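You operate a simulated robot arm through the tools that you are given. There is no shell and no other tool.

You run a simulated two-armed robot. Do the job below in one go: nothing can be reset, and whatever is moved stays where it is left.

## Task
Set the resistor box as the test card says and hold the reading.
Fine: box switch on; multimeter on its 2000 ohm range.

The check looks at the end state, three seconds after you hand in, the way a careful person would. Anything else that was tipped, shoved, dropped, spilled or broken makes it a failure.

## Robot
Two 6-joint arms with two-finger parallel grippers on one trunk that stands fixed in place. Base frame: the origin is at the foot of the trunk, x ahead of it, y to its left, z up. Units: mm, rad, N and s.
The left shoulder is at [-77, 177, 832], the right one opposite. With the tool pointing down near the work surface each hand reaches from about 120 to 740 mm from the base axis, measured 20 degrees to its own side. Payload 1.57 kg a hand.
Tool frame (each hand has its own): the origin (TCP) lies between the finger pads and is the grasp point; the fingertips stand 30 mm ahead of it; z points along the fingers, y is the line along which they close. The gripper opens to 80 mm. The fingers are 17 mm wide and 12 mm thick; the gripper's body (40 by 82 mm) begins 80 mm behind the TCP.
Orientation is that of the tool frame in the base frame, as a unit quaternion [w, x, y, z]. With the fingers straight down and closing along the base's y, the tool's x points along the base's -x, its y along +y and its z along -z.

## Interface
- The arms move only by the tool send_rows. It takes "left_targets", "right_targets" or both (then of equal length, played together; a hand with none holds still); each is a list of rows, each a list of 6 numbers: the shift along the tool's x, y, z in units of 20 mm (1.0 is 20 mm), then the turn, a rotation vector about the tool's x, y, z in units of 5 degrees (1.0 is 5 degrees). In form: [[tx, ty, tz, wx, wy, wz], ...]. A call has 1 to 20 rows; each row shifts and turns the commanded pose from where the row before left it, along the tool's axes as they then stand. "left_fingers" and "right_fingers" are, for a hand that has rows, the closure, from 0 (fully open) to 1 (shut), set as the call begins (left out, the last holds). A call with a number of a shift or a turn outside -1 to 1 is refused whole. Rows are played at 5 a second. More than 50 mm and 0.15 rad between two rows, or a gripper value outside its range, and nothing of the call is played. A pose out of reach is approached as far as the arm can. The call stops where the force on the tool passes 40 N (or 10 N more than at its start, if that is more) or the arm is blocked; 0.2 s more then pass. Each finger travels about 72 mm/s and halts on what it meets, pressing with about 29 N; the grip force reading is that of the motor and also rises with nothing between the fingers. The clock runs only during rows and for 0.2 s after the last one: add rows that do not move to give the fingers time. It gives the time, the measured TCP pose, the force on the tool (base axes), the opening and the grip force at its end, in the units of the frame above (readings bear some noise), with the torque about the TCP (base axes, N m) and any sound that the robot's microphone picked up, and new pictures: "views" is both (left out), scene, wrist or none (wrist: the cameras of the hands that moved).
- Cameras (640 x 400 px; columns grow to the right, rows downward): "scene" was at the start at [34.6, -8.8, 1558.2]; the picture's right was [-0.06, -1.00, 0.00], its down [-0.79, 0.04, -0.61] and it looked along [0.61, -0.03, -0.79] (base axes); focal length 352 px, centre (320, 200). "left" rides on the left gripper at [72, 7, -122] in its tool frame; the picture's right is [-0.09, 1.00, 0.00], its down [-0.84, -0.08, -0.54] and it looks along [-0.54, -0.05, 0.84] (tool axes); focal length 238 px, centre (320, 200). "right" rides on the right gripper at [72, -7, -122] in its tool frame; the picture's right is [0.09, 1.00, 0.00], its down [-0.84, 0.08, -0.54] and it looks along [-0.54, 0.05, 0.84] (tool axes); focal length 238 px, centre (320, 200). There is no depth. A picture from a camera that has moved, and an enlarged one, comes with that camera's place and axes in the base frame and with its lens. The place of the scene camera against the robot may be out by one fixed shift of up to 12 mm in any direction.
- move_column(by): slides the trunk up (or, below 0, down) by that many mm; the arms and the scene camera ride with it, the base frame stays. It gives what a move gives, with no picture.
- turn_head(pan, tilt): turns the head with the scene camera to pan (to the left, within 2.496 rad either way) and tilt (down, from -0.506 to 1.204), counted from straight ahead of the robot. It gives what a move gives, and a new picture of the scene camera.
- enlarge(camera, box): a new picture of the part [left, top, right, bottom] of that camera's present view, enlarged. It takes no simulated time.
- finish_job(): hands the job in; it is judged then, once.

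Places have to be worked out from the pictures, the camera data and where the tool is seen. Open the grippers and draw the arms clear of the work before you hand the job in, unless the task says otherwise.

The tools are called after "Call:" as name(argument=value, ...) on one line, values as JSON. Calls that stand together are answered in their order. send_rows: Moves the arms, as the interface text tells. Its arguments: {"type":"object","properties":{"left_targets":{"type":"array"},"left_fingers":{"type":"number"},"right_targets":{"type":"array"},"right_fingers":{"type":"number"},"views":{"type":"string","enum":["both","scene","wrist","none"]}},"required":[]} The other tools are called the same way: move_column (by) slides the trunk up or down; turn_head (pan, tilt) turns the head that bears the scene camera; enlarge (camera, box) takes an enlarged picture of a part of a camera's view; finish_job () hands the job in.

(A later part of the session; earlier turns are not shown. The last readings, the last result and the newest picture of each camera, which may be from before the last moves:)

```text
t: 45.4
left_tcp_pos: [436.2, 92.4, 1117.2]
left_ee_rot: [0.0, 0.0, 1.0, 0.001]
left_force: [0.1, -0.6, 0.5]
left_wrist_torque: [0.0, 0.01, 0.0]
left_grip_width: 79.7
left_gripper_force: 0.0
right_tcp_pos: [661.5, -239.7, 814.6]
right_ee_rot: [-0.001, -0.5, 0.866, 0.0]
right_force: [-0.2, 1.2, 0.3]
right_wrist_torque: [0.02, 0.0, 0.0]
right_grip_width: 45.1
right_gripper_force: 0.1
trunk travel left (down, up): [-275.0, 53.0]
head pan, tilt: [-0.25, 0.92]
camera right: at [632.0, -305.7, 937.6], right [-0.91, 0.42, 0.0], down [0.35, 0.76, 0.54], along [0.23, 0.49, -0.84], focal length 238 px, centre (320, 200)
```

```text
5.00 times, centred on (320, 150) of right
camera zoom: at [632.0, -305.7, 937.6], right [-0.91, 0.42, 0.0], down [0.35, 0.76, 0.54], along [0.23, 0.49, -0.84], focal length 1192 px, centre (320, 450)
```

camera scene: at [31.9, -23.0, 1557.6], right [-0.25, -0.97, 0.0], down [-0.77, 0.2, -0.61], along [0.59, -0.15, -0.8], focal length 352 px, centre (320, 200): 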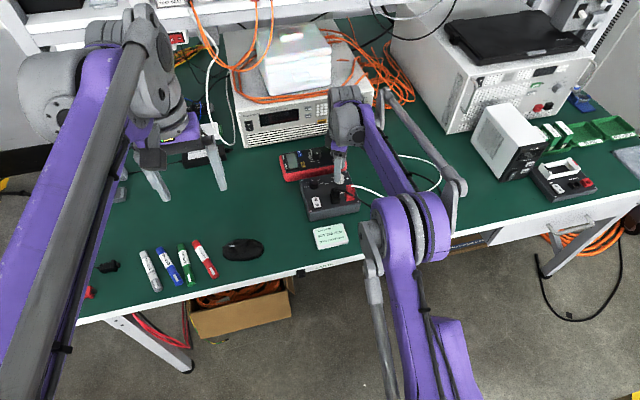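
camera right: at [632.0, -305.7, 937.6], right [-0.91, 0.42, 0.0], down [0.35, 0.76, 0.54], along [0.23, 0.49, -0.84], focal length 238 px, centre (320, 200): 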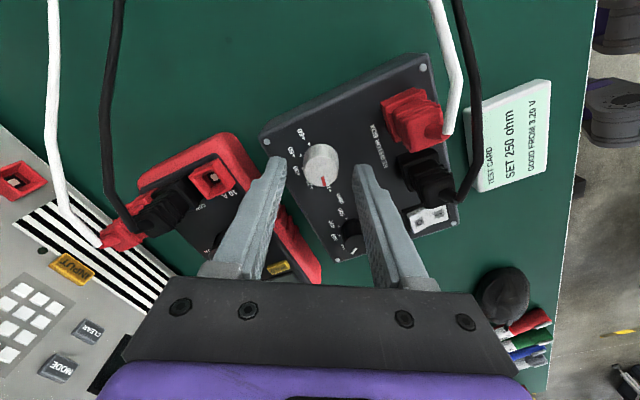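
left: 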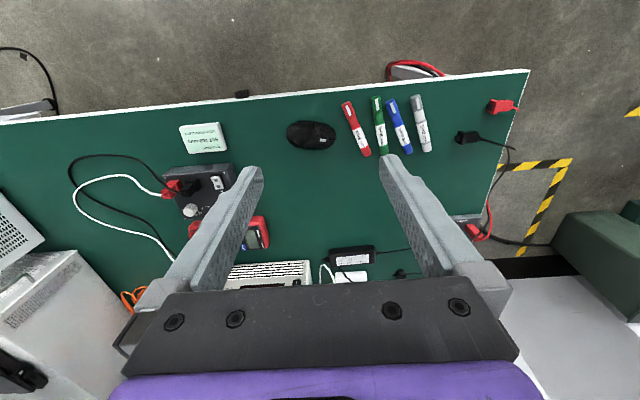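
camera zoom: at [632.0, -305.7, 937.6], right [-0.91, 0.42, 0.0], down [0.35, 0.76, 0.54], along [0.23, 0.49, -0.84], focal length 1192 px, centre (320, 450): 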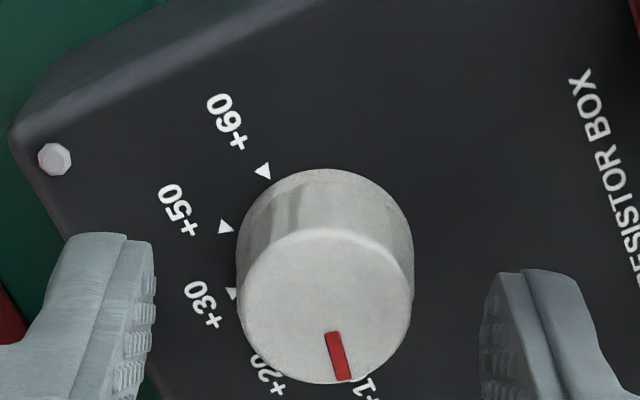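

The knob is now slightly over-corrected, by about 1 mm along −x of the tool. I trim that and lower the last 12 mm to grip height.

Call:
send_rows(right_targets=[[-0.05, 0.02, 0, 0, 0, 0], [0, 0, 0.3, 0, 0, 0], [0, 0, 0.3, 0, 0, 0], [0, 0, 0, 0, 0, 0], [0, 0, 0, 0, 0, 0]], views="wrist")

Call:
enlarge(camera="right", box=[272, 110, 368, 190])

Call:
enlarge(camera="scene", box=[316, 160, 372, 200])

```text
t: 46.6
left_tcp_pos: [437.0, 92.7, 1117.1]
left_ee_rot: [0.001, 0.0, 1.0, 0.0]
left_force: [-0.6, -0.8, 0.0]
left_wrist_torque: [0.05, 0.0, 0.01]
left_grip_width: 80.0
left_gripper_force: 0.0
right_tcp_pos: [662.2, -238.3, 802.6]
right_ee_rot: [-0.001, -0.5, 0.866, -0.001]
right_force: [-0.3, -0.2, -1.1]
right_wrist_torque: [0.02, 0.0, 0.03]
right_grip_width: 45.0
right_gripper_force: 0.1
trunk travel left (down, up): [-275.0, 53.0]
head pan, tilt: [-0.25, 0.92]
camera right: at [632.1, -304.0, 926.3], right [-0.91, 0.42, 0.0], down [0.35, 0.76, 0.54], along [0.23, 0.49, -0.84], focal length 238 px, centre (320, 200)
```

right: 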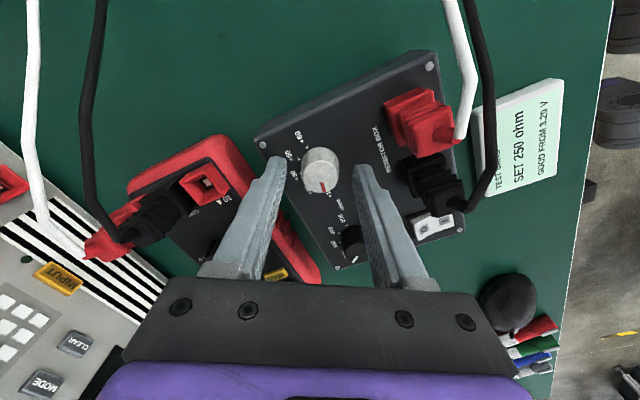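

```text
5.00 times, centred on (320, 150) of right
camera zoom: at [632.1, -304.0, 926.3], right [-0.91, 0.42, 0.0], down [0.35, 0.76, 0.54], along [0.23, 0.49, -0.84], focal length 1192 px, centre (320, 450)
```

zoom: 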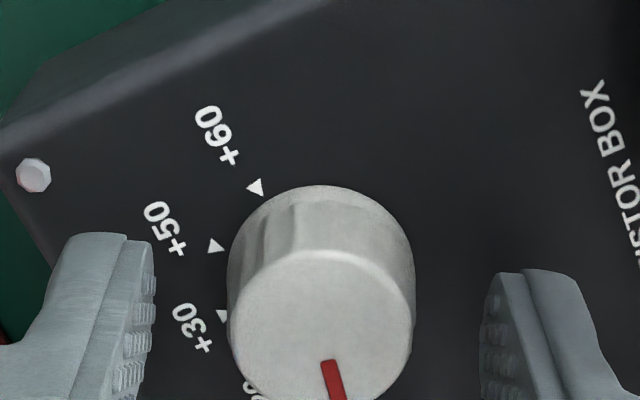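

```text
10.00 times, centred on (344, 180) of scene
camera zoom: at [32.0, -23.0, 1557.6], right [-0.25, -0.97, 0.0], down [-0.77, 0.2, -0.61], along [0.59, -0.15, -0.8], focal length 3520 px, centre (80, 400)
```

zoom: 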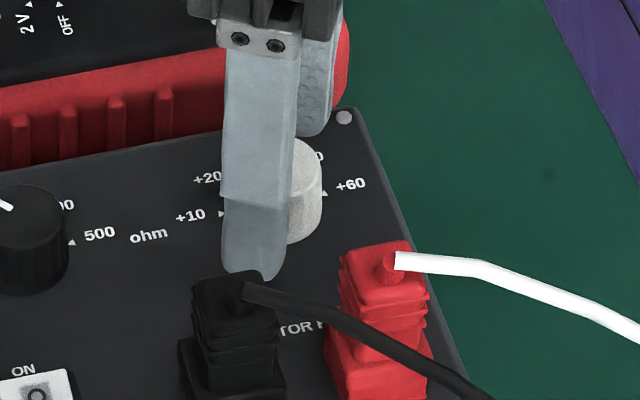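

The alignment is within about 1 mm. I trim 0.8 mm along the tool's x and then close on the white knob.

Call:
send_rows(right_targets=[[0.04, -0.01, 0, 0, 0, 0], [0, 0, 0, 0, 0, 0]], views="none")

Call:
send_rows(right_targets=[[0, 0, 0, 0, 0, 0], [0, 0, 0, 0, 0, 0], [0, 0, 0, 0, 0, 0], [0, 0, 0, 0, 0, 0]], right_fingers=1, views="wrist")

Call:
enlarge(camera="right", box=[272, 110, 368, 190])

```text
t: 47.2
left_tcp_pos: [435.7, 91.6, 1116.8]
left_ee_rot: [0.001, 0.0, 1.0, 0.0]
left_force: [0.2, -0.3, 0.1]
left_wrist_torque: [0.02, -0.01, 0.03]
left_grip_width: 80.0
left_gripper_force: 0.1
right_tcp_pos: [662.3, -240.4, 803.9]
right_ee_rot: [-0.002, -0.5, 0.866, -0.001]
right_force: [-0.1, 0.0, 0.6]
right_wrist_torque: [-0.01, 0.0, 0.02]
right_grip_width: 44.9
right_gripper_force: 0.0
trunk travel left (down, up): [-275.0, 53.0]
head pan, tilt: [-0.25, 0.92]
```

```text
t: 48.2
left_tcp_pos: [436.5, 91.4, 1117.5]
left_ee_rot: [0.0, -0.001, 1.0, 0.0]
left_force: [0.3, -0.7, -0.3]
left_wrist_torque: [-0.01, 0.02, -0.01]
left_grip_width: 80.0
left_gripper_force: 0.0
right_tcp_pos: [661.7, -239.8, 803.9]
right_ee_rot: [-0.002, -0.5, 0.866, 0.0]
right_force: [-5.7, 2.5, 1.0]
right_wrist_torque: [-0.05, 0.28, -0.01]
right_grip_width: 24.6
right_gripper_force: 28.8
trunk travel left (down, up): [-275.0, 53.0]
head pan, tilt: [-0.25, 0.92]
camera right: at [631.9, -304.8, 926.5], right [-0.91, 0.42, 0.0], down [0.35, 0.76, 0.54], along [0.23, 0.49, -0.84], focal length 238 px, centre (320, 200)
```

right: 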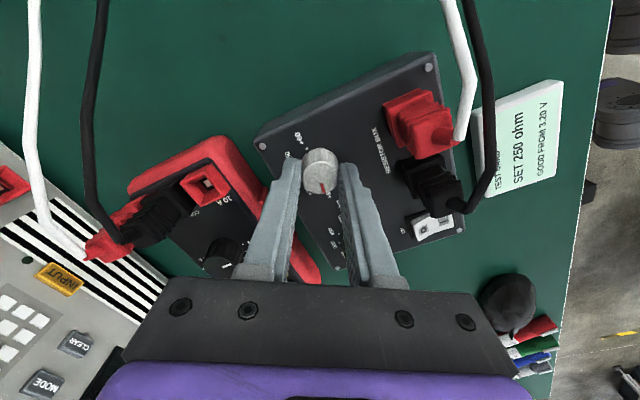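

```text
5.00 times, centred on (320, 150) of right
camera zoom: at [631.9, -304.8, 926.5], right [-0.91, 0.42, 0.0], down [0.35, 0.76, 0.54], along [0.23, 0.49, -0.84], focal length 1192 px, centre (320, 450)
```

zoom: 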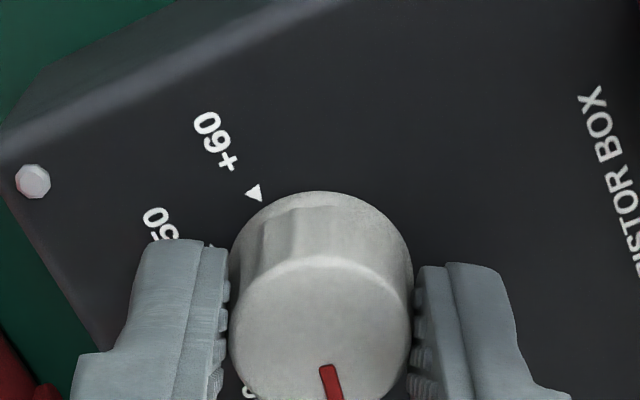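

Gripped at 24.6 mm with a small 6 N sideways load along the closing line. I relieve that by 0.4 mm and turn the first 60° clockwise.

Call:
send_rows(right_targets=[[0, 0.02, 0, 0, 0, 0], [0, 0, 0, 0, 0, 1], [0, 0, 0, 0, 0, 1], [0, 0, 0, 0, 0, 1], [0, 0, 0, 0, 0, 1], [0, 0, 0, 0, 0, 1], [0, 0, 0, 0, 0, 1], [0, 0, 0, 0, 0, 1], [0, 0, 0, 0, 0, 1], [0, 0, 0, 0, 0, 1], [0, 0, 0, 0, 0, 1], [0, 0, 0, 0, 0, 1], [0, 0, 0, 0, 0, 1], [0, 0, 0, 0, 0, 0]], views="wrist")

Call:
enlarge(camera="right", box=[272, 110, 368, 190])

Call:
enlarge(camera="scene", box=[296, 150, 376, 210])

```text
t: 51.2
left_tcp_pos: [435.2, 93.5, 1117.3]
left_ee_rot: [0.0, 0.001, 1.0, -0.002]
left_force: [0.4, 0.8, 0.0]
left_wrist_torque: [0.01, 0.0, 0.01]
left_grip_width: 80.0
left_gripper_force: 0.1
right_tcp_pos: [660.6, -238.4, 802.4]
right_ee_rot: [0.0, 0.0, 1.0, -0.001]
right_force: [-1.4, 10.6, 5.1]
right_wrist_torque: [0.4, 0.17, -0.02]
right_grip_width: 24.2
right_gripper_force: 28.6
trunk travel left (down, up): [-275.0, 53.0]
head pan, tilt: [-0.25, 0.92]
camera right: at [589.7, -245.1, 926.5], right [-0.09, 1.0, 0.0], down [0.84, 0.08, 0.54], along [0.54, 0.05, -0.84], focal length 238 px, centre (320, 200)
```

right: 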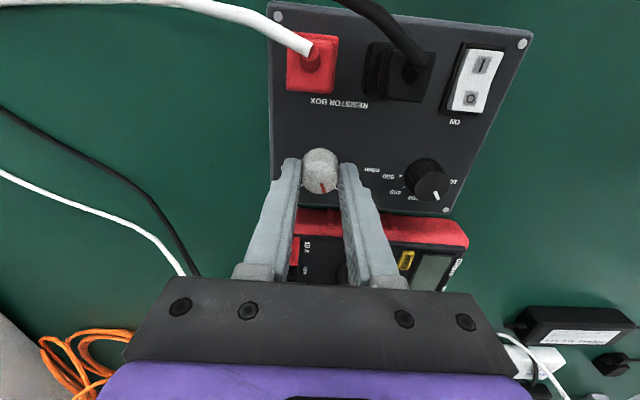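

```text
5.00 times, centred on (320, 150) of right
camera zoom: at [589.7, -245.1, 926.5], right [-0.09, 1.0, 0.0], down [0.84, 0.08, 0.54], along [0.54, 0.05, -0.84], focal length 1192 px, centre (320, 450)
```

zoom: 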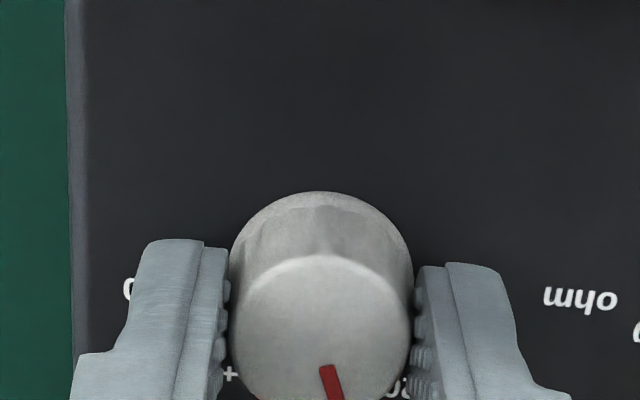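

```text
6.67 times, centred on (336, 180) of scene
camera zoom: at [31.1, -21.4, 1557.7], right [-0.25, -0.97, 0.0], down [-0.77, 0.2, -0.61], along [0.59, -0.15, -0.8], focal length 2347 px, centre (213, 333)
```

zoom: 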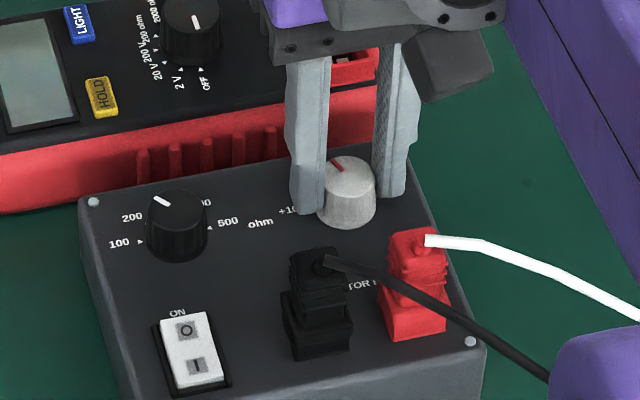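

The knob has followed 60° and the box is still in place. There is a 10 N side load along y, so I relieve it by 0.7 mm toward +y before continuing.

Call:
send_rows(right_targets=[[0, 0.035, 0, 0, 0, 0], [0, 0, 0, 0, 0, 0], [0, 0, 0, 0, 0, 0]], views="none")

```text
t: 52.0
left_tcp_pos: [436.5, 93.0, 1116.7]
left_ee_rot: [-0.001, 0.0, 1.0, 0.0]
left_force: [0.1, -0.2, 0.2]
left_wrist_torque: [0.01, -0.01, -0.01]
left_grip_width: 80.0
left_gripper_force: 0.0
right_tcp_pos: [661.2, -238.3, 803.7]
right_ee_rot: [0.0, 0.0, 1.0, -0.001]
right_force: [-0.8, 7.6, 4.9]
right_wrist_torque: [0.21, 0.12, 0.02]
right_grip_width: 24.5
right_gripper_force: 29.4
trunk travel left (down, up): [-275.0, 53.0]
head pan, tilt: [-0.25, 0.92]
```

The load fell to 7.6 N. I move another 1.2 mm the same way, then turn the remaining 60°.

Call:
send_rows(right_targets=[[0, 0.03, 0, 0, 0, 0], [0, 0.03, 0, 0, 0, 0], [0, 0, 0, 0, 0, 0]], views="none")

Call:
send_rows(right_targets=[[0, 0, 0, 0, 0, 1], [0, 0, 0, 0, 0, 1], [0, 0, 0, 0, 0, 1], [0, 0, 0, 0, 0, 1], [0, 0, 0, 0, 0, 1], [0, 0, 0, 0, 0, 1], [0, 0, 0, 0, 0, 1], [0, 0, 0, 0, 0, 1], [0, 0, 0, 0, 0, 1], [0, 0, 0, 0, 0, 1], [0, 0, 0, 0, 0, 1], [0, 0, 0, 0, 0, 1], [0, 0, 0, 0, 0, 0.15], [0, 0, 0, 0, 0, 0]], views="both")

Call:
enlarge(camera="right", box=[272, 110, 368, 190])

Call:
enlarge(camera="scene", box=[296, 150, 376, 210])

```text
t: 52.8
left_tcp_pos: [436.4, 92.1, 1118.8]
left_ee_rot: [-0.001, 0.0, 1.0, 0.001]
left_force: [-0.6, 0.1, -0.2]
left_wrist_torque: [-0.04, 0.0, 0.0]
left_grip_width: 79.9
left_gripper_force: 0.0
right_tcp_pos: [661.3, -237.8, 803.4]
right_ee_rot: [0.0, 0.0, 1.0, -0.002]
right_force: [0.8, -0.6, 6.8]
right_wrist_torque: [-0.07, 0.01, -0.03]
right_grip_width: 24.4
right_gripper_force: 28.8
trunk travel left (down, up): [-275.0, 53.0]
head pan, tilt: [-0.25, 0.92]
```

```text
t: 55.8
left_tcp_pos: [436.4, 93.3, 1118.1]
left_ee_rot: [0.001, 0.0, 1.0, 0.0]
left_force: [0.2, -0.3, -0.3]
left_wrist_torque: [0.0, 0.0, -0.02]
left_grip_width: 80.2
left_gripper_force: 0.0
right_tcp_pos: [661.5, -237.9, 802.9]
right_ee_rot: [0.001, 0.505, 0.863, -0.001]
right_force: [17.2, -2.1, 22.8]
right_wrist_torque: [0.19, -0.55, 0.01]
right_grip_width: 24.4
right_gripper_force: 28.9
trunk travel left (down, up): [-275.0, 53.0]
head pan, tilt: [-0.25, 0.92]
camera scene: at [31.5, -22.4, 1557.7], right [-0.25, -0.97, 0.0], down [-0.77, 0.2, -0.61], along [0.59, -0.15, -0.8], focal length 352 px, centre (320, 200)
camera right: at [620.7, -178.1, 926.1], right [0.82, 0.57, 0.0], down [0.48, -0.69, 0.54], along [0.31, -0.45, -0.84], focal length 238 px, centre (320, 200)
```

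scene: 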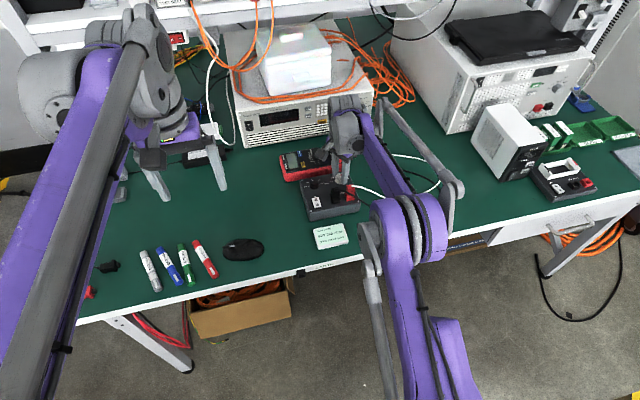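
right: 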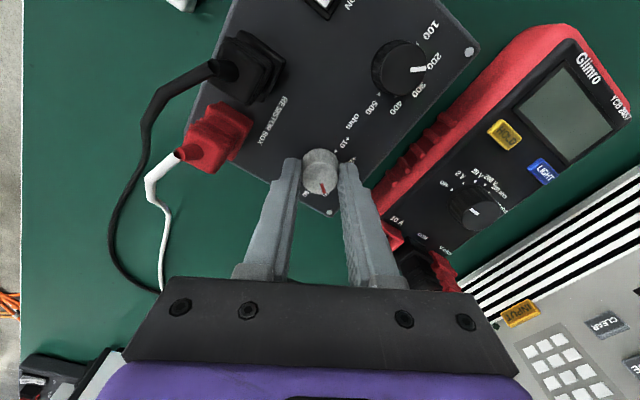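

```text
5.00 times, centred on (320, 150) of right
camera zoom: at [620.7, -178.1, 926.1], right [0.82, 0.57, 0.0], down [0.48, -0.69, 0.54], along [0.31, -0.45, -0.84], focal length 1192 px, centre (320, 450)
```

zoom: 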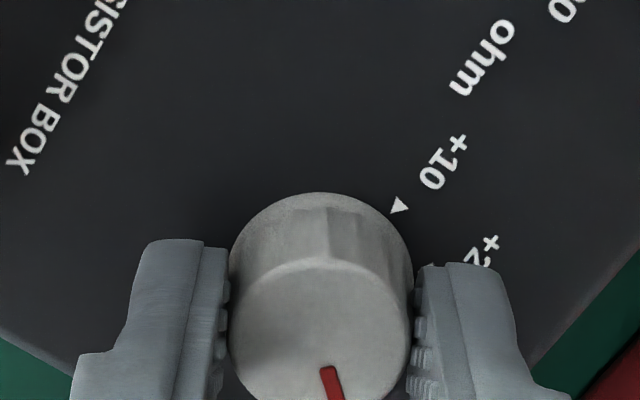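

```text
6.67 times, centred on (336, 180) of scene
camera zoom: at [31.5, -22.4, 1557.7], right [-0.25, -0.97, 0.0], down [-0.77, 0.2, -0.61], along [0.59, -0.15, -0.8], focal length 2347 px, centre (213, 333)
```

zoom: 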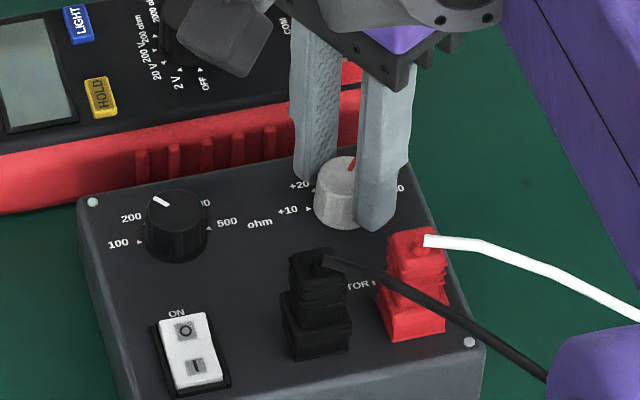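

The knob turned the full 120° without slipping and the box has not shifted. I release the fingers slowly, lift clear and turn the hand back to check the pointer.

Call:
send_rows(right_targets=[[0, 0, 0, 0, 0, 0], [0, 0, 0, 0, 0, 0], [0, 0, 0, 0, 0, 0], [0, 0, -0.75, 0, 0, 0], [0, 0, -0.75, 0, 0, 0], [0, 0, -0.75, 0, 0, 0], [0, 0, 0, 0, 0, -1], [0, 0, 0, 0, 0, -1], [0, 0, 0, 0, 0, -1], [0, 0, 0, 0, 0, -1], [0, 0, 0, 0, 0, -1], [0, 0, 0, 0, 0, -1], [0, 0, 0, 0, 0, -1], [0, 0, 0, 0, 0, -1], [0, 0, 0, 0, 0, -1], [0, 0, 0, 0, 0, -1], [0, 0, 0, 0, 0, -1], [0, 0, 0, 0, 0, -1], [0, 0, 0, 0, 0, -0.15], [0, 0, 0, 0, 0, 0]], right_fingers=0.4375, views="wrist")

Call:
enlarge(camera="right", box=[276, 115, 364, 170])

Call:
enlarge(camera="scene", box=[324, 163, 356, 183])

```text
t: 60.0
left_tcp_pos: [436.6, 92.0, 1117.4]
left_ee_rot: [0.0, 0.0, 1.0, 0.0]
left_force: [-0.1, -0.4, 0.2]
left_wrist_torque: [0.02, 0.0, -0.02]
left_grip_width: 79.9
left_gripper_force: 0.2
right_tcp_pos: [661.0, -236.5, 847.4]
right_ee_rot: [0.0, 0.0, 1.0, -0.001]
right_force: [-1.3, 1.0, 0.5]
right_wrist_torque: [0.03, -0.05, -0.02]
right_grip_width: 45.2
right_gripper_force: 0.1
trunk travel left (down, up): [-275.0, 53.0]
head pan, tilt: [-0.25, 0.92]
camera right: at [589.9, -244.0, 970.9], right [-0.09, 1.0, 0.0], down [0.84, 0.08, 0.54], along [0.54, 0.05, -0.84], focal length 238 px, centre (320, 200)
```

right: 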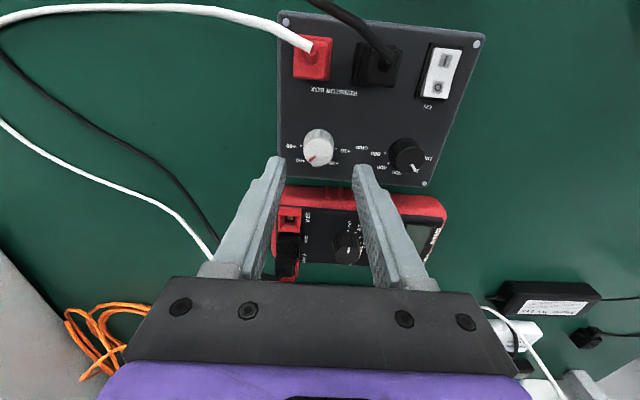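

```text
7.27 times, centred on (320, 142) of right
camera zoom: at [589.9, -244.0, 970.9], right [-0.09, 1.0, 0.0], down [0.84, 0.08, 0.54], along [0.54, 0.05, -0.84], focal length 1734 px, centre (320, 618)
```

zoom: 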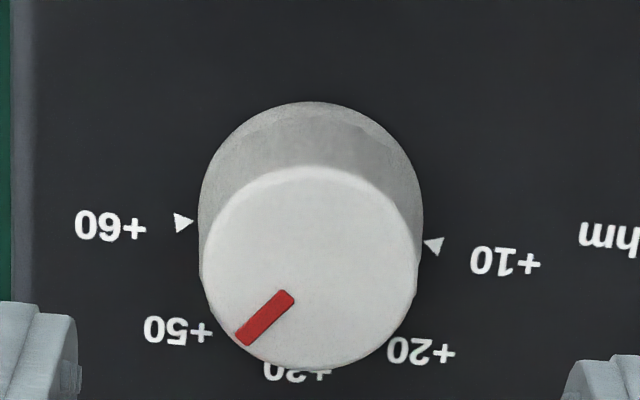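

```text
16.00 times, centred on (340, 173) of scene
camera zoom: at [32.0, -23.0, 1557.6], right [-0.25, -0.97, 0.0], down [-0.77, 0.2, -0.61], along [0.59, -0.15, -0.8], focal length 5632 px, centre (0, 632)
```

zoom: 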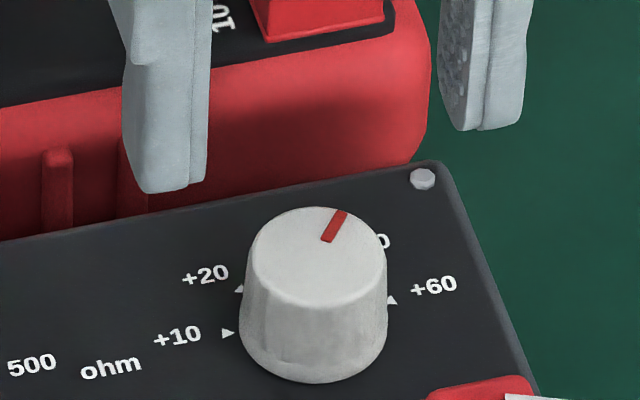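

The fine pointer measures about 130°, which is the +50 mark, so the box is set to 250 Ω. Next is the meter knob near (774, −197), top z ≈ 786. It is beyond reach with a vertical tool, so I tilt the tips 30° forward and move to an approach pose above it.

Call:
send_rows(right_targets=[[0, 1, 0, 0, -1, 0], [0, 1, 0, 0, -1, 0], [0, 0, 0, 0, -1, 0], [0, 0, 0, 0, -1, 0], [0, 0, 0, 0, -1, 0], [0, 0, 0, 0, -1, 0], [-0.866, 0, 0.564, 0, 0, 0], [-0.866, 0, 0.564, 0, 0, 0], [-0.866, 0, 0.564, 0, 0, 0], [-0.866, 0, 0.564, 0, 0, 0], [0, 0, 0, 0, 0, 0]], right_fingers=0.475, views="both")

Call:
enlarge(camera="right", box=[240, 90, 400, 190])

Call:
enlarge(camera="scene", box=[276, 130, 372, 200])

```text
t: 62.4
left_tcp_pos: [435.8, 91.5, 1118.5]
left_ee_rot: [0.0, -0.001, 1.0, 0.0]
left_force: [1.3, 0.3, -0.4]
left_wrist_torque: [-0.05, 0.01, 0.0]
left_grip_width: 80.0
left_gripper_force: 0.0
right_tcp_pos: [743.8, -196.4, 844.0]
right_ee_rot: [0.259, 0.0, 0.966, -0.002]
right_force: [0.4, 0.2, -0.7]
right_wrist_torque: [-0.01, 0.0, -0.02]
right_grip_width: 42.1
right_gripper_force: 0.1
trunk travel left (down, up): [-275.0, 53.0]
head pan, tilt: [-0.25, 0.92]
camera scene: at [31.5, -22.9, 1557.6], right [-0.25, -0.97, 0.0], down [-0.77, 0.2, -0.61], along [0.59, -0.15, -0.8], focal length 352 px, centre (320, 200)
camera right: at [621.1, -203.6, 913.6], right [-0.08, 1.0, -0.05], down [0.45, 0.08, 0.89], along [0.89, 0.05, -0.46], focal length 238 px, centre (320, 200)
```

scene: 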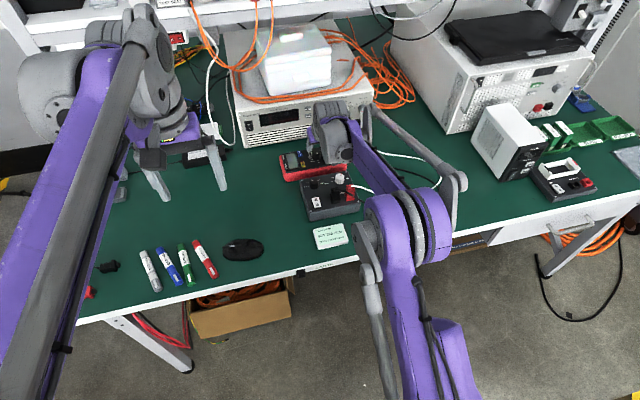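
right: 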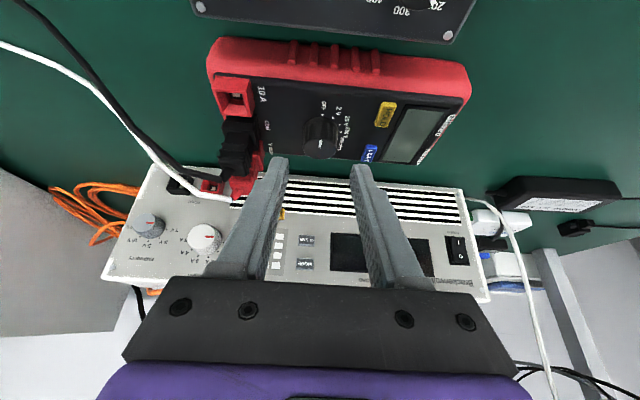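

```text
4.00 times, centred on (320, 140) of right
camera zoom: at [621.1, -203.6, 913.6], right [-0.08, 1.0, -0.05], down [0.45, 0.08, 0.89], along [0.89, 0.05, -0.46], focal length 953 px, centre (320, 440)
```

zoom: 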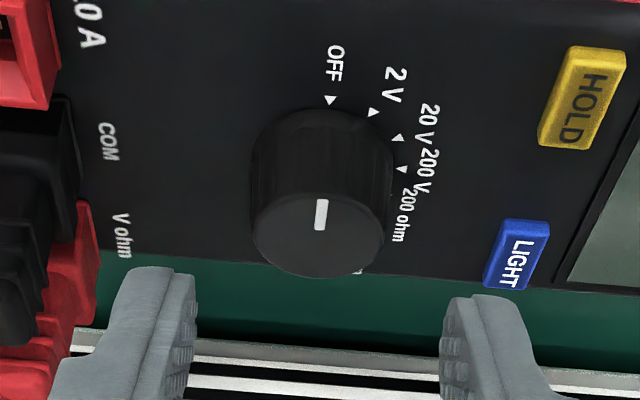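

```text
5.71 times, centred on (324, 165) of scene
camera zoom: at [31.5, -22.9, 1557.6], right [-0.25, -0.97, 0.0], down [-0.77, 0.2, -0.61], along [0.59, -0.15, -0.8], focal length 2012 px, centre (297, 400)
```

zoom: 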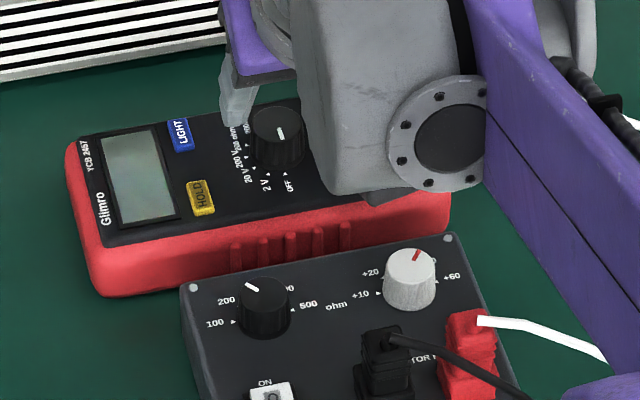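

The meter knob works out at (774.8, −197.4). I move over its axis, drop 20 mm, then swing the tilted hand 30° counter-clockwise about the knob's vertical axis as the start of the first turning stroke.

Call:
send_rows(right_targets=[[-0.2025, 0, 0.695, 0, 0, 0], [-0.2025, 0, 0.695, 0, 0, 0], [-0.0017, -0.0436, 0.001, -0.5, 0, -0.866], [-0.0017, -0.0436, 0.001, -0.5, 0, -0.866], [-0.0017, -0.0436, 0.001, -0.5, 0, -0.866], [-0.0017, -0.0436, 0.001, -0.5, 0, -0.866], [-0.0017, -0.0436, 0.001, -0.5, 0, -0.866], [-0.0017, -0.0436, 0.001, -0.5, 0, -0.866], [0, 0, 0, 0, 0, 0]], views="both")

Call:
enlarge(camera="right", box=[256, 120, 384, 200])

Call:
enlarge(camera="scene", box=[276, 130, 372, 200])

```text
t: 64.4
left_tcp_pos: [435.3, 92.7, 1116.5]
left_ee_rot: [0.0, 0.0, 1.0, 0.0]
left_force: [0.3, 0.1, -0.3]
left_wrist_torque: [0.0, 0.04, 0.01]
left_grip_width: 79.8
left_gripper_force: 0.1
right_tcp_pos: [764.8, -202.9, 823.7]
right_ee_rot: [0.249, -0.251, 0.933, 0.066]
right_force: [0.6, -0.6, -0.5]
right_wrist_torque: [-0.04, -0.01, 0.01]
right_grip_width: 42.0
right_gripper_force: 0.1
trunk travel left (down, up): [-275.0, 53.0]
head pan, tilt: [-0.25, 0.92]
camera scene: at [31.8, -22.9, 1557.6], right [-0.25, -0.97, 0.0], down [-0.77, 0.2, -0.61], along [0.59, -0.15, -0.8], focal length 352 px, centre (320, 200)
camera right: at [663.2, -271.0, 894.2], right [-0.57, 0.82, -0.05], down [0.35, 0.3, 0.89], along [0.74, 0.49, -0.46], focal length 238 px, centre (320, 200)
```

scene: 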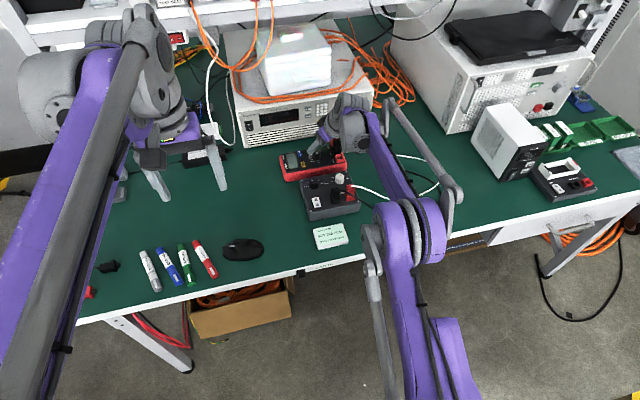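
right: 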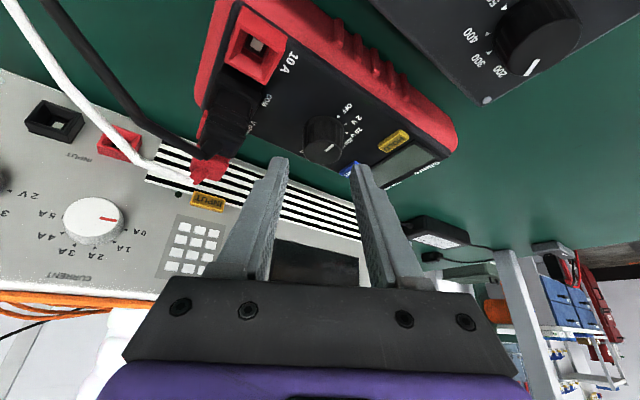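

```text
5.00 times, centred on (320, 160) of right
camera zoom: at [663.2, -271.0, 894.2], right [-0.57, 0.82, -0.05], down [0.35, 0.3, 0.89], along [0.74, 0.49, -0.46], focal length 1192 px, centre (320, 400)
```

zoom: 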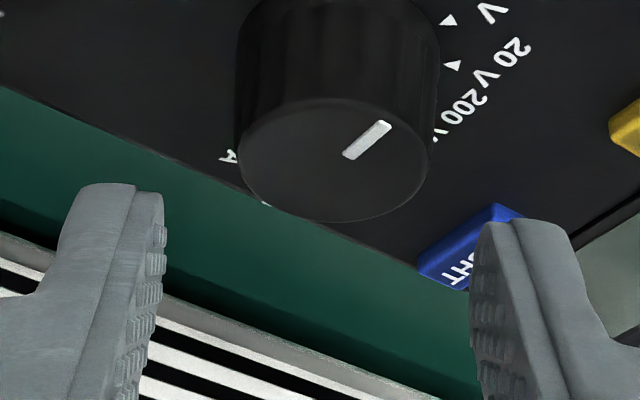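

```text
5.71 times, centred on (324, 165) of scene
camera zoom: at [31.8, -22.9, 1557.6], right [-0.25, -0.97, 0.0], down [-0.77, 0.2, -0.61], along [0.59, -0.15, -0.8], focal length 2012 px, centre (297, 400)
```

zoom: 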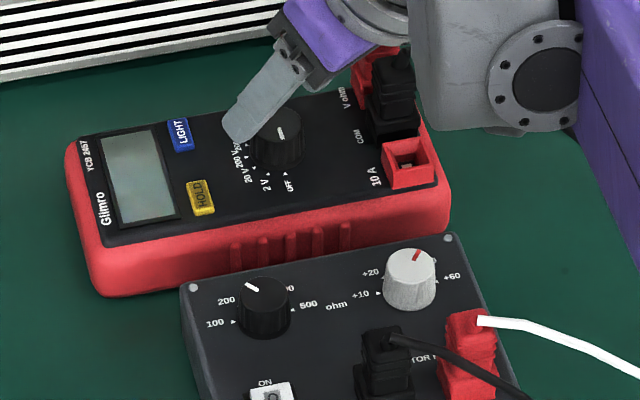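

The knob is aligned within about 0.7 mm. I trim that and lower 23 mm straight down so the fingers straddle the meter knob.

Call:
send_rows(right_targets=[[0, 0.025, 0, 0, 0, 0], [0.2, 0, 0.346, 0, 0, 0], [0.2, 0, 0.346, 0, 0, 0], [0.0875, 0, 0.1516, 0, 0, 0], [0.0875, 0, 0.1516, 0, 0, 0], [0, 0, 0, 0, 0, 0]], views="wrist")

Call:
enlarge(camera="right", box=[256, 120, 384, 200])

Call:
enlarge(camera="scene", box=[300, 135, 356, 175])

```text
t: 65.8
left_tcp_pos: [436.4, 92.6, 1117.6]
left_ee_rot: [0.0, 0.001, 1.0, 0.0]
left_force: [0.5, -0.3, -0.2]
left_wrist_torque: [0.02, 0.02, 0.01]
left_grip_width: 79.9
left_gripper_force: 0.0
right_tcp_pos: [767.1, -202.4, 800.1]
right_ee_rot: [0.249, -0.25, 0.934, 0.066]
right_force: [0.3, 0.2, -0.7]
right_wrist_torque: [0.0, -0.02, 0.02]
right_grip_width: 42.2
right_gripper_force: 0.1
trunk travel left (down, up): [-275.0, 53.0]
head pan, tilt: [-0.25, 0.92]
camera right: at [663.4, -270.3, 871.1], right [-0.57, 0.82, -0.05], down [0.35, 0.29, 0.89], along [0.74, 0.49, -0.46], focal length 238 px, centre (320, 200)
```

right: 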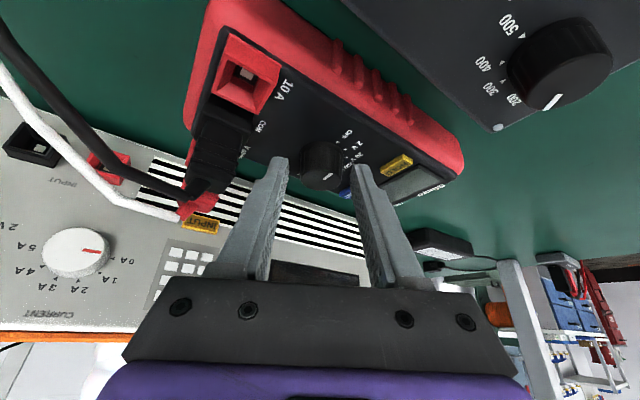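

```text
5.00 times, centred on (320, 160) of right
camera zoom: at [663.4, -270.3, 871.1], right [-0.57, 0.82, -0.05], down [0.35, 0.29, 0.89], along [0.74, 0.49, -0.46], focal length 1192 px, centre (320, 400)
```

zoom: 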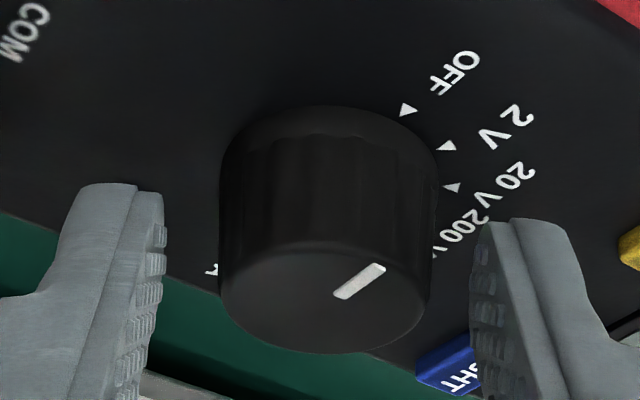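

```text
10.00 times, centred on (328, 155) of scene
camera zoom: at [31.9, -23.0, 1557.6], right [-0.25, -0.97, 0.0], down [-0.77, 0.2, -0.61], along [0.59, -0.15, -0.8], focal length 3520 px, centre (240, 650)
```

zoom: 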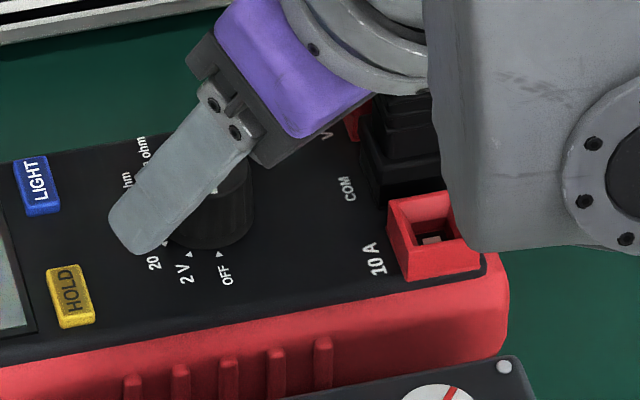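

The knob sits about 1 mm toward the + finger. I shift 0.8 mm and then close on it.

Call:
send_rows(right_targets=[[0, 0.04, 0, 0, 0, 0], [0, 0, 0, 0, 0, 0]], views="none")

Call:
send_rows(right_targets=[[0, 0, 0, 0, 0, 0], [0, 0, 0, 0, 0, 0], [0, 0, 0, 0, 0, 0], [0, 0, 0, 0, 0, 0]], right_fingers=1, views="wrist")

Call:
enlarge(camera="right", box=[256, 120, 384, 200])

Call:
enlarge(camera="scene", box=[276, 130, 372, 200])

```text
t: 66.4
left_tcp_pos: [436.7, 90.9, 1117.9]
left_ee_rot: [-0.001, 0.0, 1.0, 0.0]
left_force: [-0.2, -0.4, 0.0]
left_wrist_torque: [-0.02, 0.01, 0.03]
left_grip_width: 80.2
left_gripper_force: 0.0
right_tcp_pos: [766.0, -201.5, 800.6]
right_ee_rot: [0.249, -0.251, 0.933, 0.067]
right_force: [0.3, -0.1, 0.2]
right_wrist_torque: [0.0, -0.03, 0.02]
right_grip_width: 42.1
right_gripper_force: 0.1
trunk travel left (down, up): [-275.0, 53.0]
head pan, tilt: [-0.25, 0.92]
```

```text
t: 67.4
left_tcp_pos: [436.6, 93.6, 1118.1]
left_ee_rot: [0.0, 0.0, 1.0, 0.0]
left_force: [0.0, 0.3, 0.1]
left_wrist_torque: [-0.01, 0.01, 0.0]
left_grip_width: 80.1
left_gripper_force: 0.1
right_tcp_pos: [766.0, -203.1, 800.2]
right_ee_rot: [0.25, -0.25, 0.933, 0.065]
right_force: [1.0, -1.4, 1.2]
right_wrist_torque: [-0.11, -0.06, -0.06]
right_grip_width: 27.5
right_gripper_force: 29.2
trunk travel left (down, up): [-275.0, 53.0]
head pan, tilt: [-0.25, 0.92]
camera right: at [662.9, -269.7, 870.9], right [-0.57, 0.82, -0.05], down [0.35, 0.29, 0.89], along [0.74, 0.49, -0.46], focal length 238 px, centre (320, 200)
```

right: 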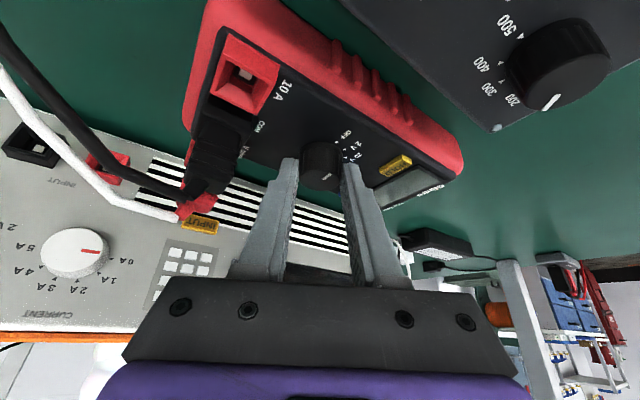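

```text
5.00 times, centred on (320, 160) of right
camera zoom: at [662.9, -269.7, 870.9], right [-0.57, 0.82, -0.05], down [0.35, 0.29, 0.89], along [0.74, 0.49, -0.46], focal length 1192 px, centre (320, 400)
```

zoom: 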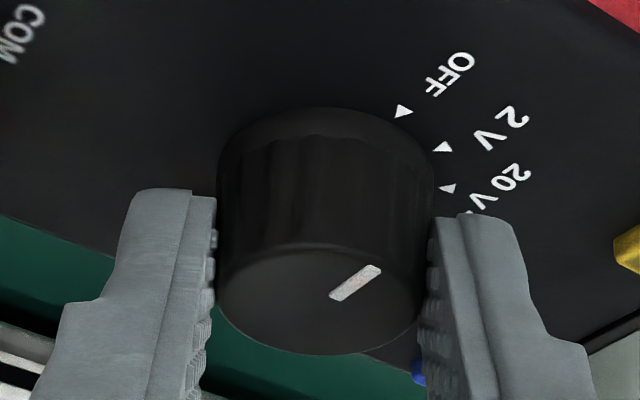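

```text
5.71 times, centred on (324, 165) of scene
camera zoom: at [32.0, -23.1, 1557.6], right [-0.25, -0.97, 0.0], down [-0.77, 0.2, -0.61], along [0.59, -0.15, -0.8], focal length 2012 px, centre (297, 400)
```

zoom: 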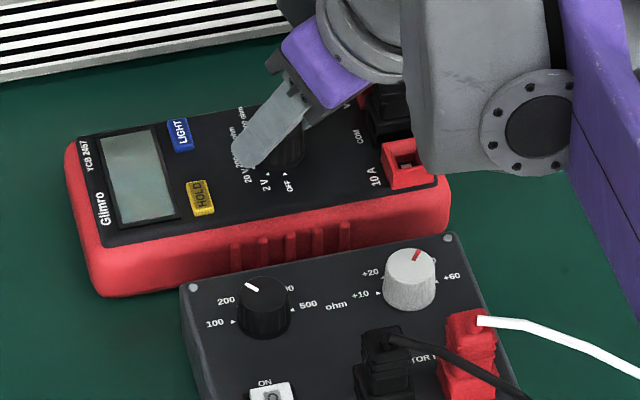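

Gripped at 27.5 mm with almost no side load. I turn 60° clockwise about the knob's axis (OFF → 20 V).

Call:
send_rows(right_targets=[[-0.0017, 0.0436, 0.001, 0.5, 0, 0.866], [-0.0017, 0.0436, 0.001, 0.5, 0, 0.866], [-0.0017, 0.0436, 0.001, 0.5, 0, 0.866], [-0.0017, 0.0436, 0.001, 0.5, 0, 0.866], [-0.0017, 0.0436, 0.001, 0.5, 0, 0.866], [-0.0017, 0.0436, 0.001, 0.5, 0, 0.866], [0, 0, 0, 0, 0, 0]], views="none")

```text
t: 69.0
left_tcp_pos: [436.8, 92.1, 1116.4]
left_ee_rot: [0.0, 0.0, 1.0, -0.001]
left_force: [-0.7, -0.4, 0.4]
left_wrist_torque: [0.02, -0.01, 0.0]
left_grip_width: 80.0
left_gripper_force: 0.1
right_tcp_pos: [764.2, -196.2, 801.0]
right_ee_rot: [0.258, 0.0, 0.966, -0.001]
right_force: [3.9, -3.4, -0.3]
right_wrist_torque: [-0.12, -0.24, -0.07]
right_grip_width: 27.7
right_gripper_force: 28.2
trunk travel left (down, up): [-275.0, 53.0]
head pan, tilt: [-0.25, 0.92]
```

The first 30° went smoothly with low forces, so I continue the other 30°.

Call:
send_rows(right_targets=[[-0.0017, 0.0436, 0.001, 0.5, 0, 0.866], [-0.0017, 0.0436, 0.001, 0.5, 0, 0.866], [-0.0017, 0.0436, 0.001, 0.5, 0, 0.866], [-0.0017, 0.0436, 0.001, 0.5, 0, 0.866], [-0.0017, 0.0436, 0.001, 0.5, 0, 0.866], [-0.0017, 0.0436, 0.001, 0.5, 0, 0.866], [0, 0, 0, 0, 0, 0]], views="both")

Call:
enlarge(camera="right", box=[256, 120, 384, 200])

Call:
enlarge(camera="scene", box=[276, 130, 372, 200])

```text
t: 70.6
left_tcp_pos: [436.2, 92.6, 1117.4]
left_ee_rot: [0.0, 0.0, 1.0, 0.0]
left_force: [-0.2, 0.2, 0.3]
left_wrist_torque: [-0.05, 0.04, -0.02]
left_grip_width: 80.2
left_gripper_force: 0.1
right_tcp_pos: [766.1, -191.6, 801.3]
right_ee_rot: [0.249, 0.251, 0.933, -0.068]
right_force: [3.6, -4.8, 3.6]
right_wrist_torque: [-0.11, 0.03, -0.03]
right_grip_width: 27.3
right_gripper_force: 29.2
trunk travel left (down, up): [-275.0, 53.0]
head pan, tilt: [-0.25, 0.92]
camera scene: at [32.0, -23.6, 1557.6], right [-0.25, -0.97, 0.0], down [-0.77, 0.2, -0.61], along [0.59, -0.15, -0.8], focal length 352 px, centre (320, 200)
camera right: at [655.7, -136.0, 870.9], right [0.43, 0.9, -0.05], down [0.43, -0.16, 0.89], along [0.79, -0.4, -0.46], focal length 238 px, centre (320, 200)
```

scene: 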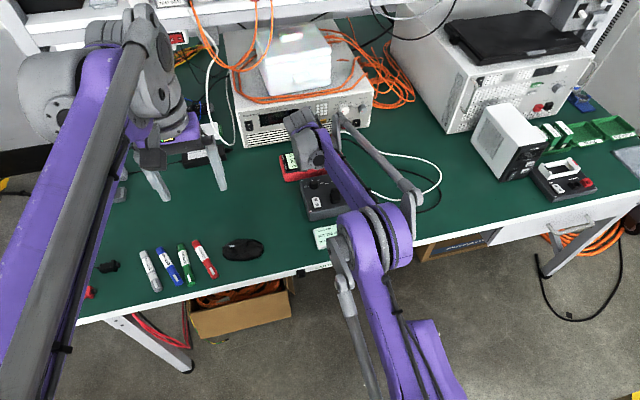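
right: 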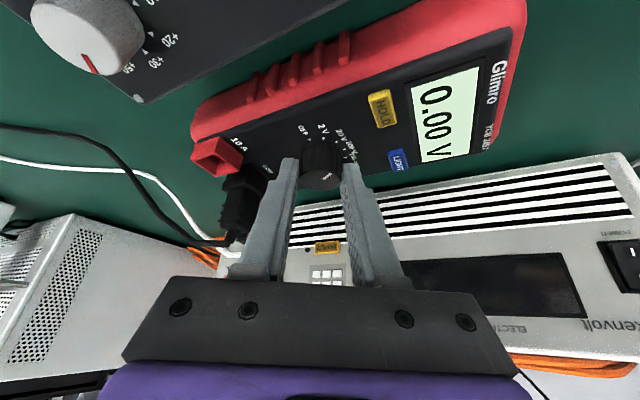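

```text
5.00 times, centred on (320, 160) of right
camera zoom: at [655.7, -136.0, 870.9], right [0.43, 0.9, -0.05], down [0.43, -0.16, 0.89], along [0.79, -0.4, -0.46], focal length 1192 px, centre (320, 400)
```

zoom: 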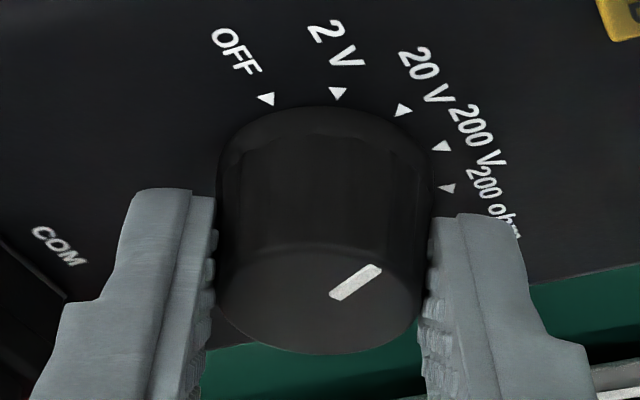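

```text
5.71 times, centred on (324, 165) of scene
camera zoom: at [32.0, -23.6, 1557.6], right [-0.25, -0.97, 0.0], down [-0.77, 0.2, -0.61], along [0.59, -0.15, -0.8], focal length 2012 px, centre (297, 400)
```

zoom: 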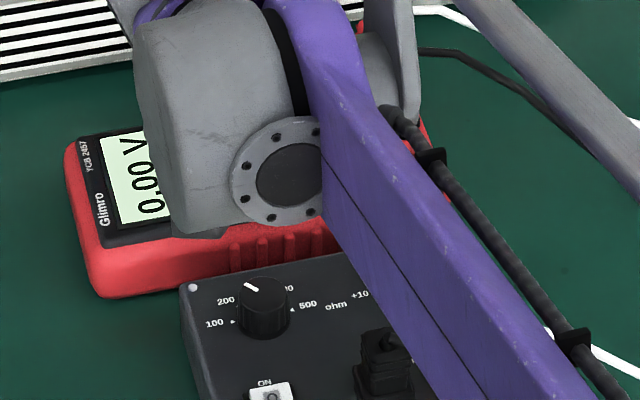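

The meter now shows "0.00 V" on its 20 V range, and the meter body has not moved. I open the fingers and swing back 60° around the knob for the second stroke.

Call:
send_rows(right_targets=[[0, 0, 0, 0, 0, 0], [0, 0, 0, 0, 0, 0], [0, 0, 0, 0, 0, 0], [-0.0017, -0.0436, 0.001, -0.5, 0, -0.866], [-0.0017, -0.0436, 0.001, -0.5, 0, -0.866], [-0.0017, -0.0436, 0.001, -0.5, 0, -0.866], [-0.0017, -0.0436, 0.001, -0.5, 0, -0.866], [-0.0017, -0.0436, 0.001, -0.5, 0, -0.866], [-0.0017, -0.0436, 0.001, -0.5, 0, -0.866], [-0.0017, -0.0436, 0.001, -0.5, 0, -0.866], [-0.0017, -0.0436, 0.001, -0.5, 0, -0.866], [-0.0017, -0.0436, 0.001, -0.5, 0, -0.866], [-0.0017, -0.0436, 0.001, -0.5, 0, -0.866], [-0.0017, -0.0436, 0.001, -0.5, 0, -0.866], [-0.0017, -0.0436, 0.001, -0.5, 0, -0.866], [0, 0, 0, 0, 0, 0]], right_fingers=0.475, views="wrist")

Call:
enlarge(camera="right", box=[256, 120, 384, 200])

Call:
enlarge(camera="scene", box=[276, 130, 372, 200])

```text
t: 74.0
left_tcp_pos: [436.2, 92.3, 1116.9]
left_ee_rot: [0.0, 0.0, 1.0, 0.0]
left_force: [-0.5, -0.2, -0.4]
left_wrist_torque: [0.01, 0.0, 0.03]
left_grip_width: 80.2
left_gripper_force: 0.0
right_tcp_pos: [765.1, -201.4, 801.1]
right_ee_rot: [0.249, -0.251, 0.933, 0.066]
right_force: [0.7, 0.2, 0.1]
right_wrist_torque: [0.04, 0.02, -0.01]
right_grip_width: 42.1
right_gripper_force: 0.0
trunk travel left (down, up): [-275.0, 53.0]
head pan, tilt: [-0.25, 0.92]
camera right: at [662.0, -269.5, 871.3], right [-0.57, 0.82, -0.05], down [0.35, 0.3, 0.89], along [0.74, 0.49, -0.46], focal length 238 px, centre (320, 200)
```

right: 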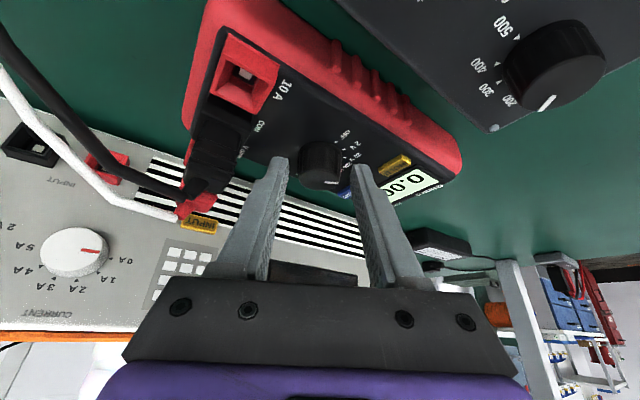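

```text
5.00 times, centred on (320, 160) of right
camera zoom: at [662.0, -269.5, 871.3], right [-0.57, 0.82, -0.05], down [0.35, 0.3, 0.89], along [0.74, 0.49, -0.46], focal length 1192 px, centre (320, 400)
```

zoom: 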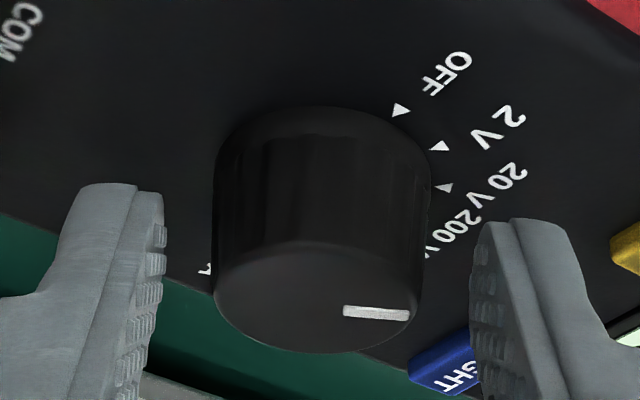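

```text
5.71 times, centred on (324, 165) of scene
camera zoom: at [31.8, -22.9, 1557.6], right [-0.25, -0.97, 0.0], down [-0.77, 0.2, -0.61], along [0.59, -0.15, -0.8], focal length 2012 px, centre (297, 400)
```

zoom: 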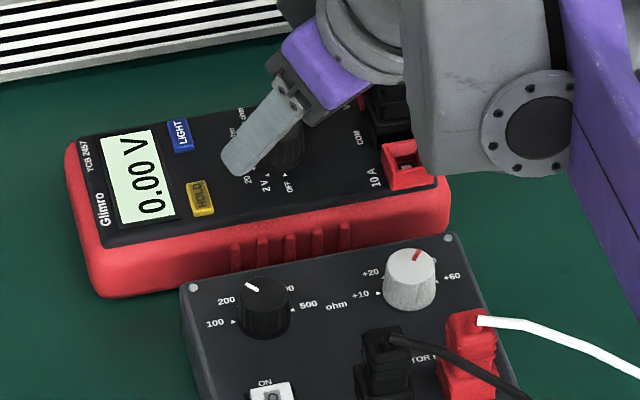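

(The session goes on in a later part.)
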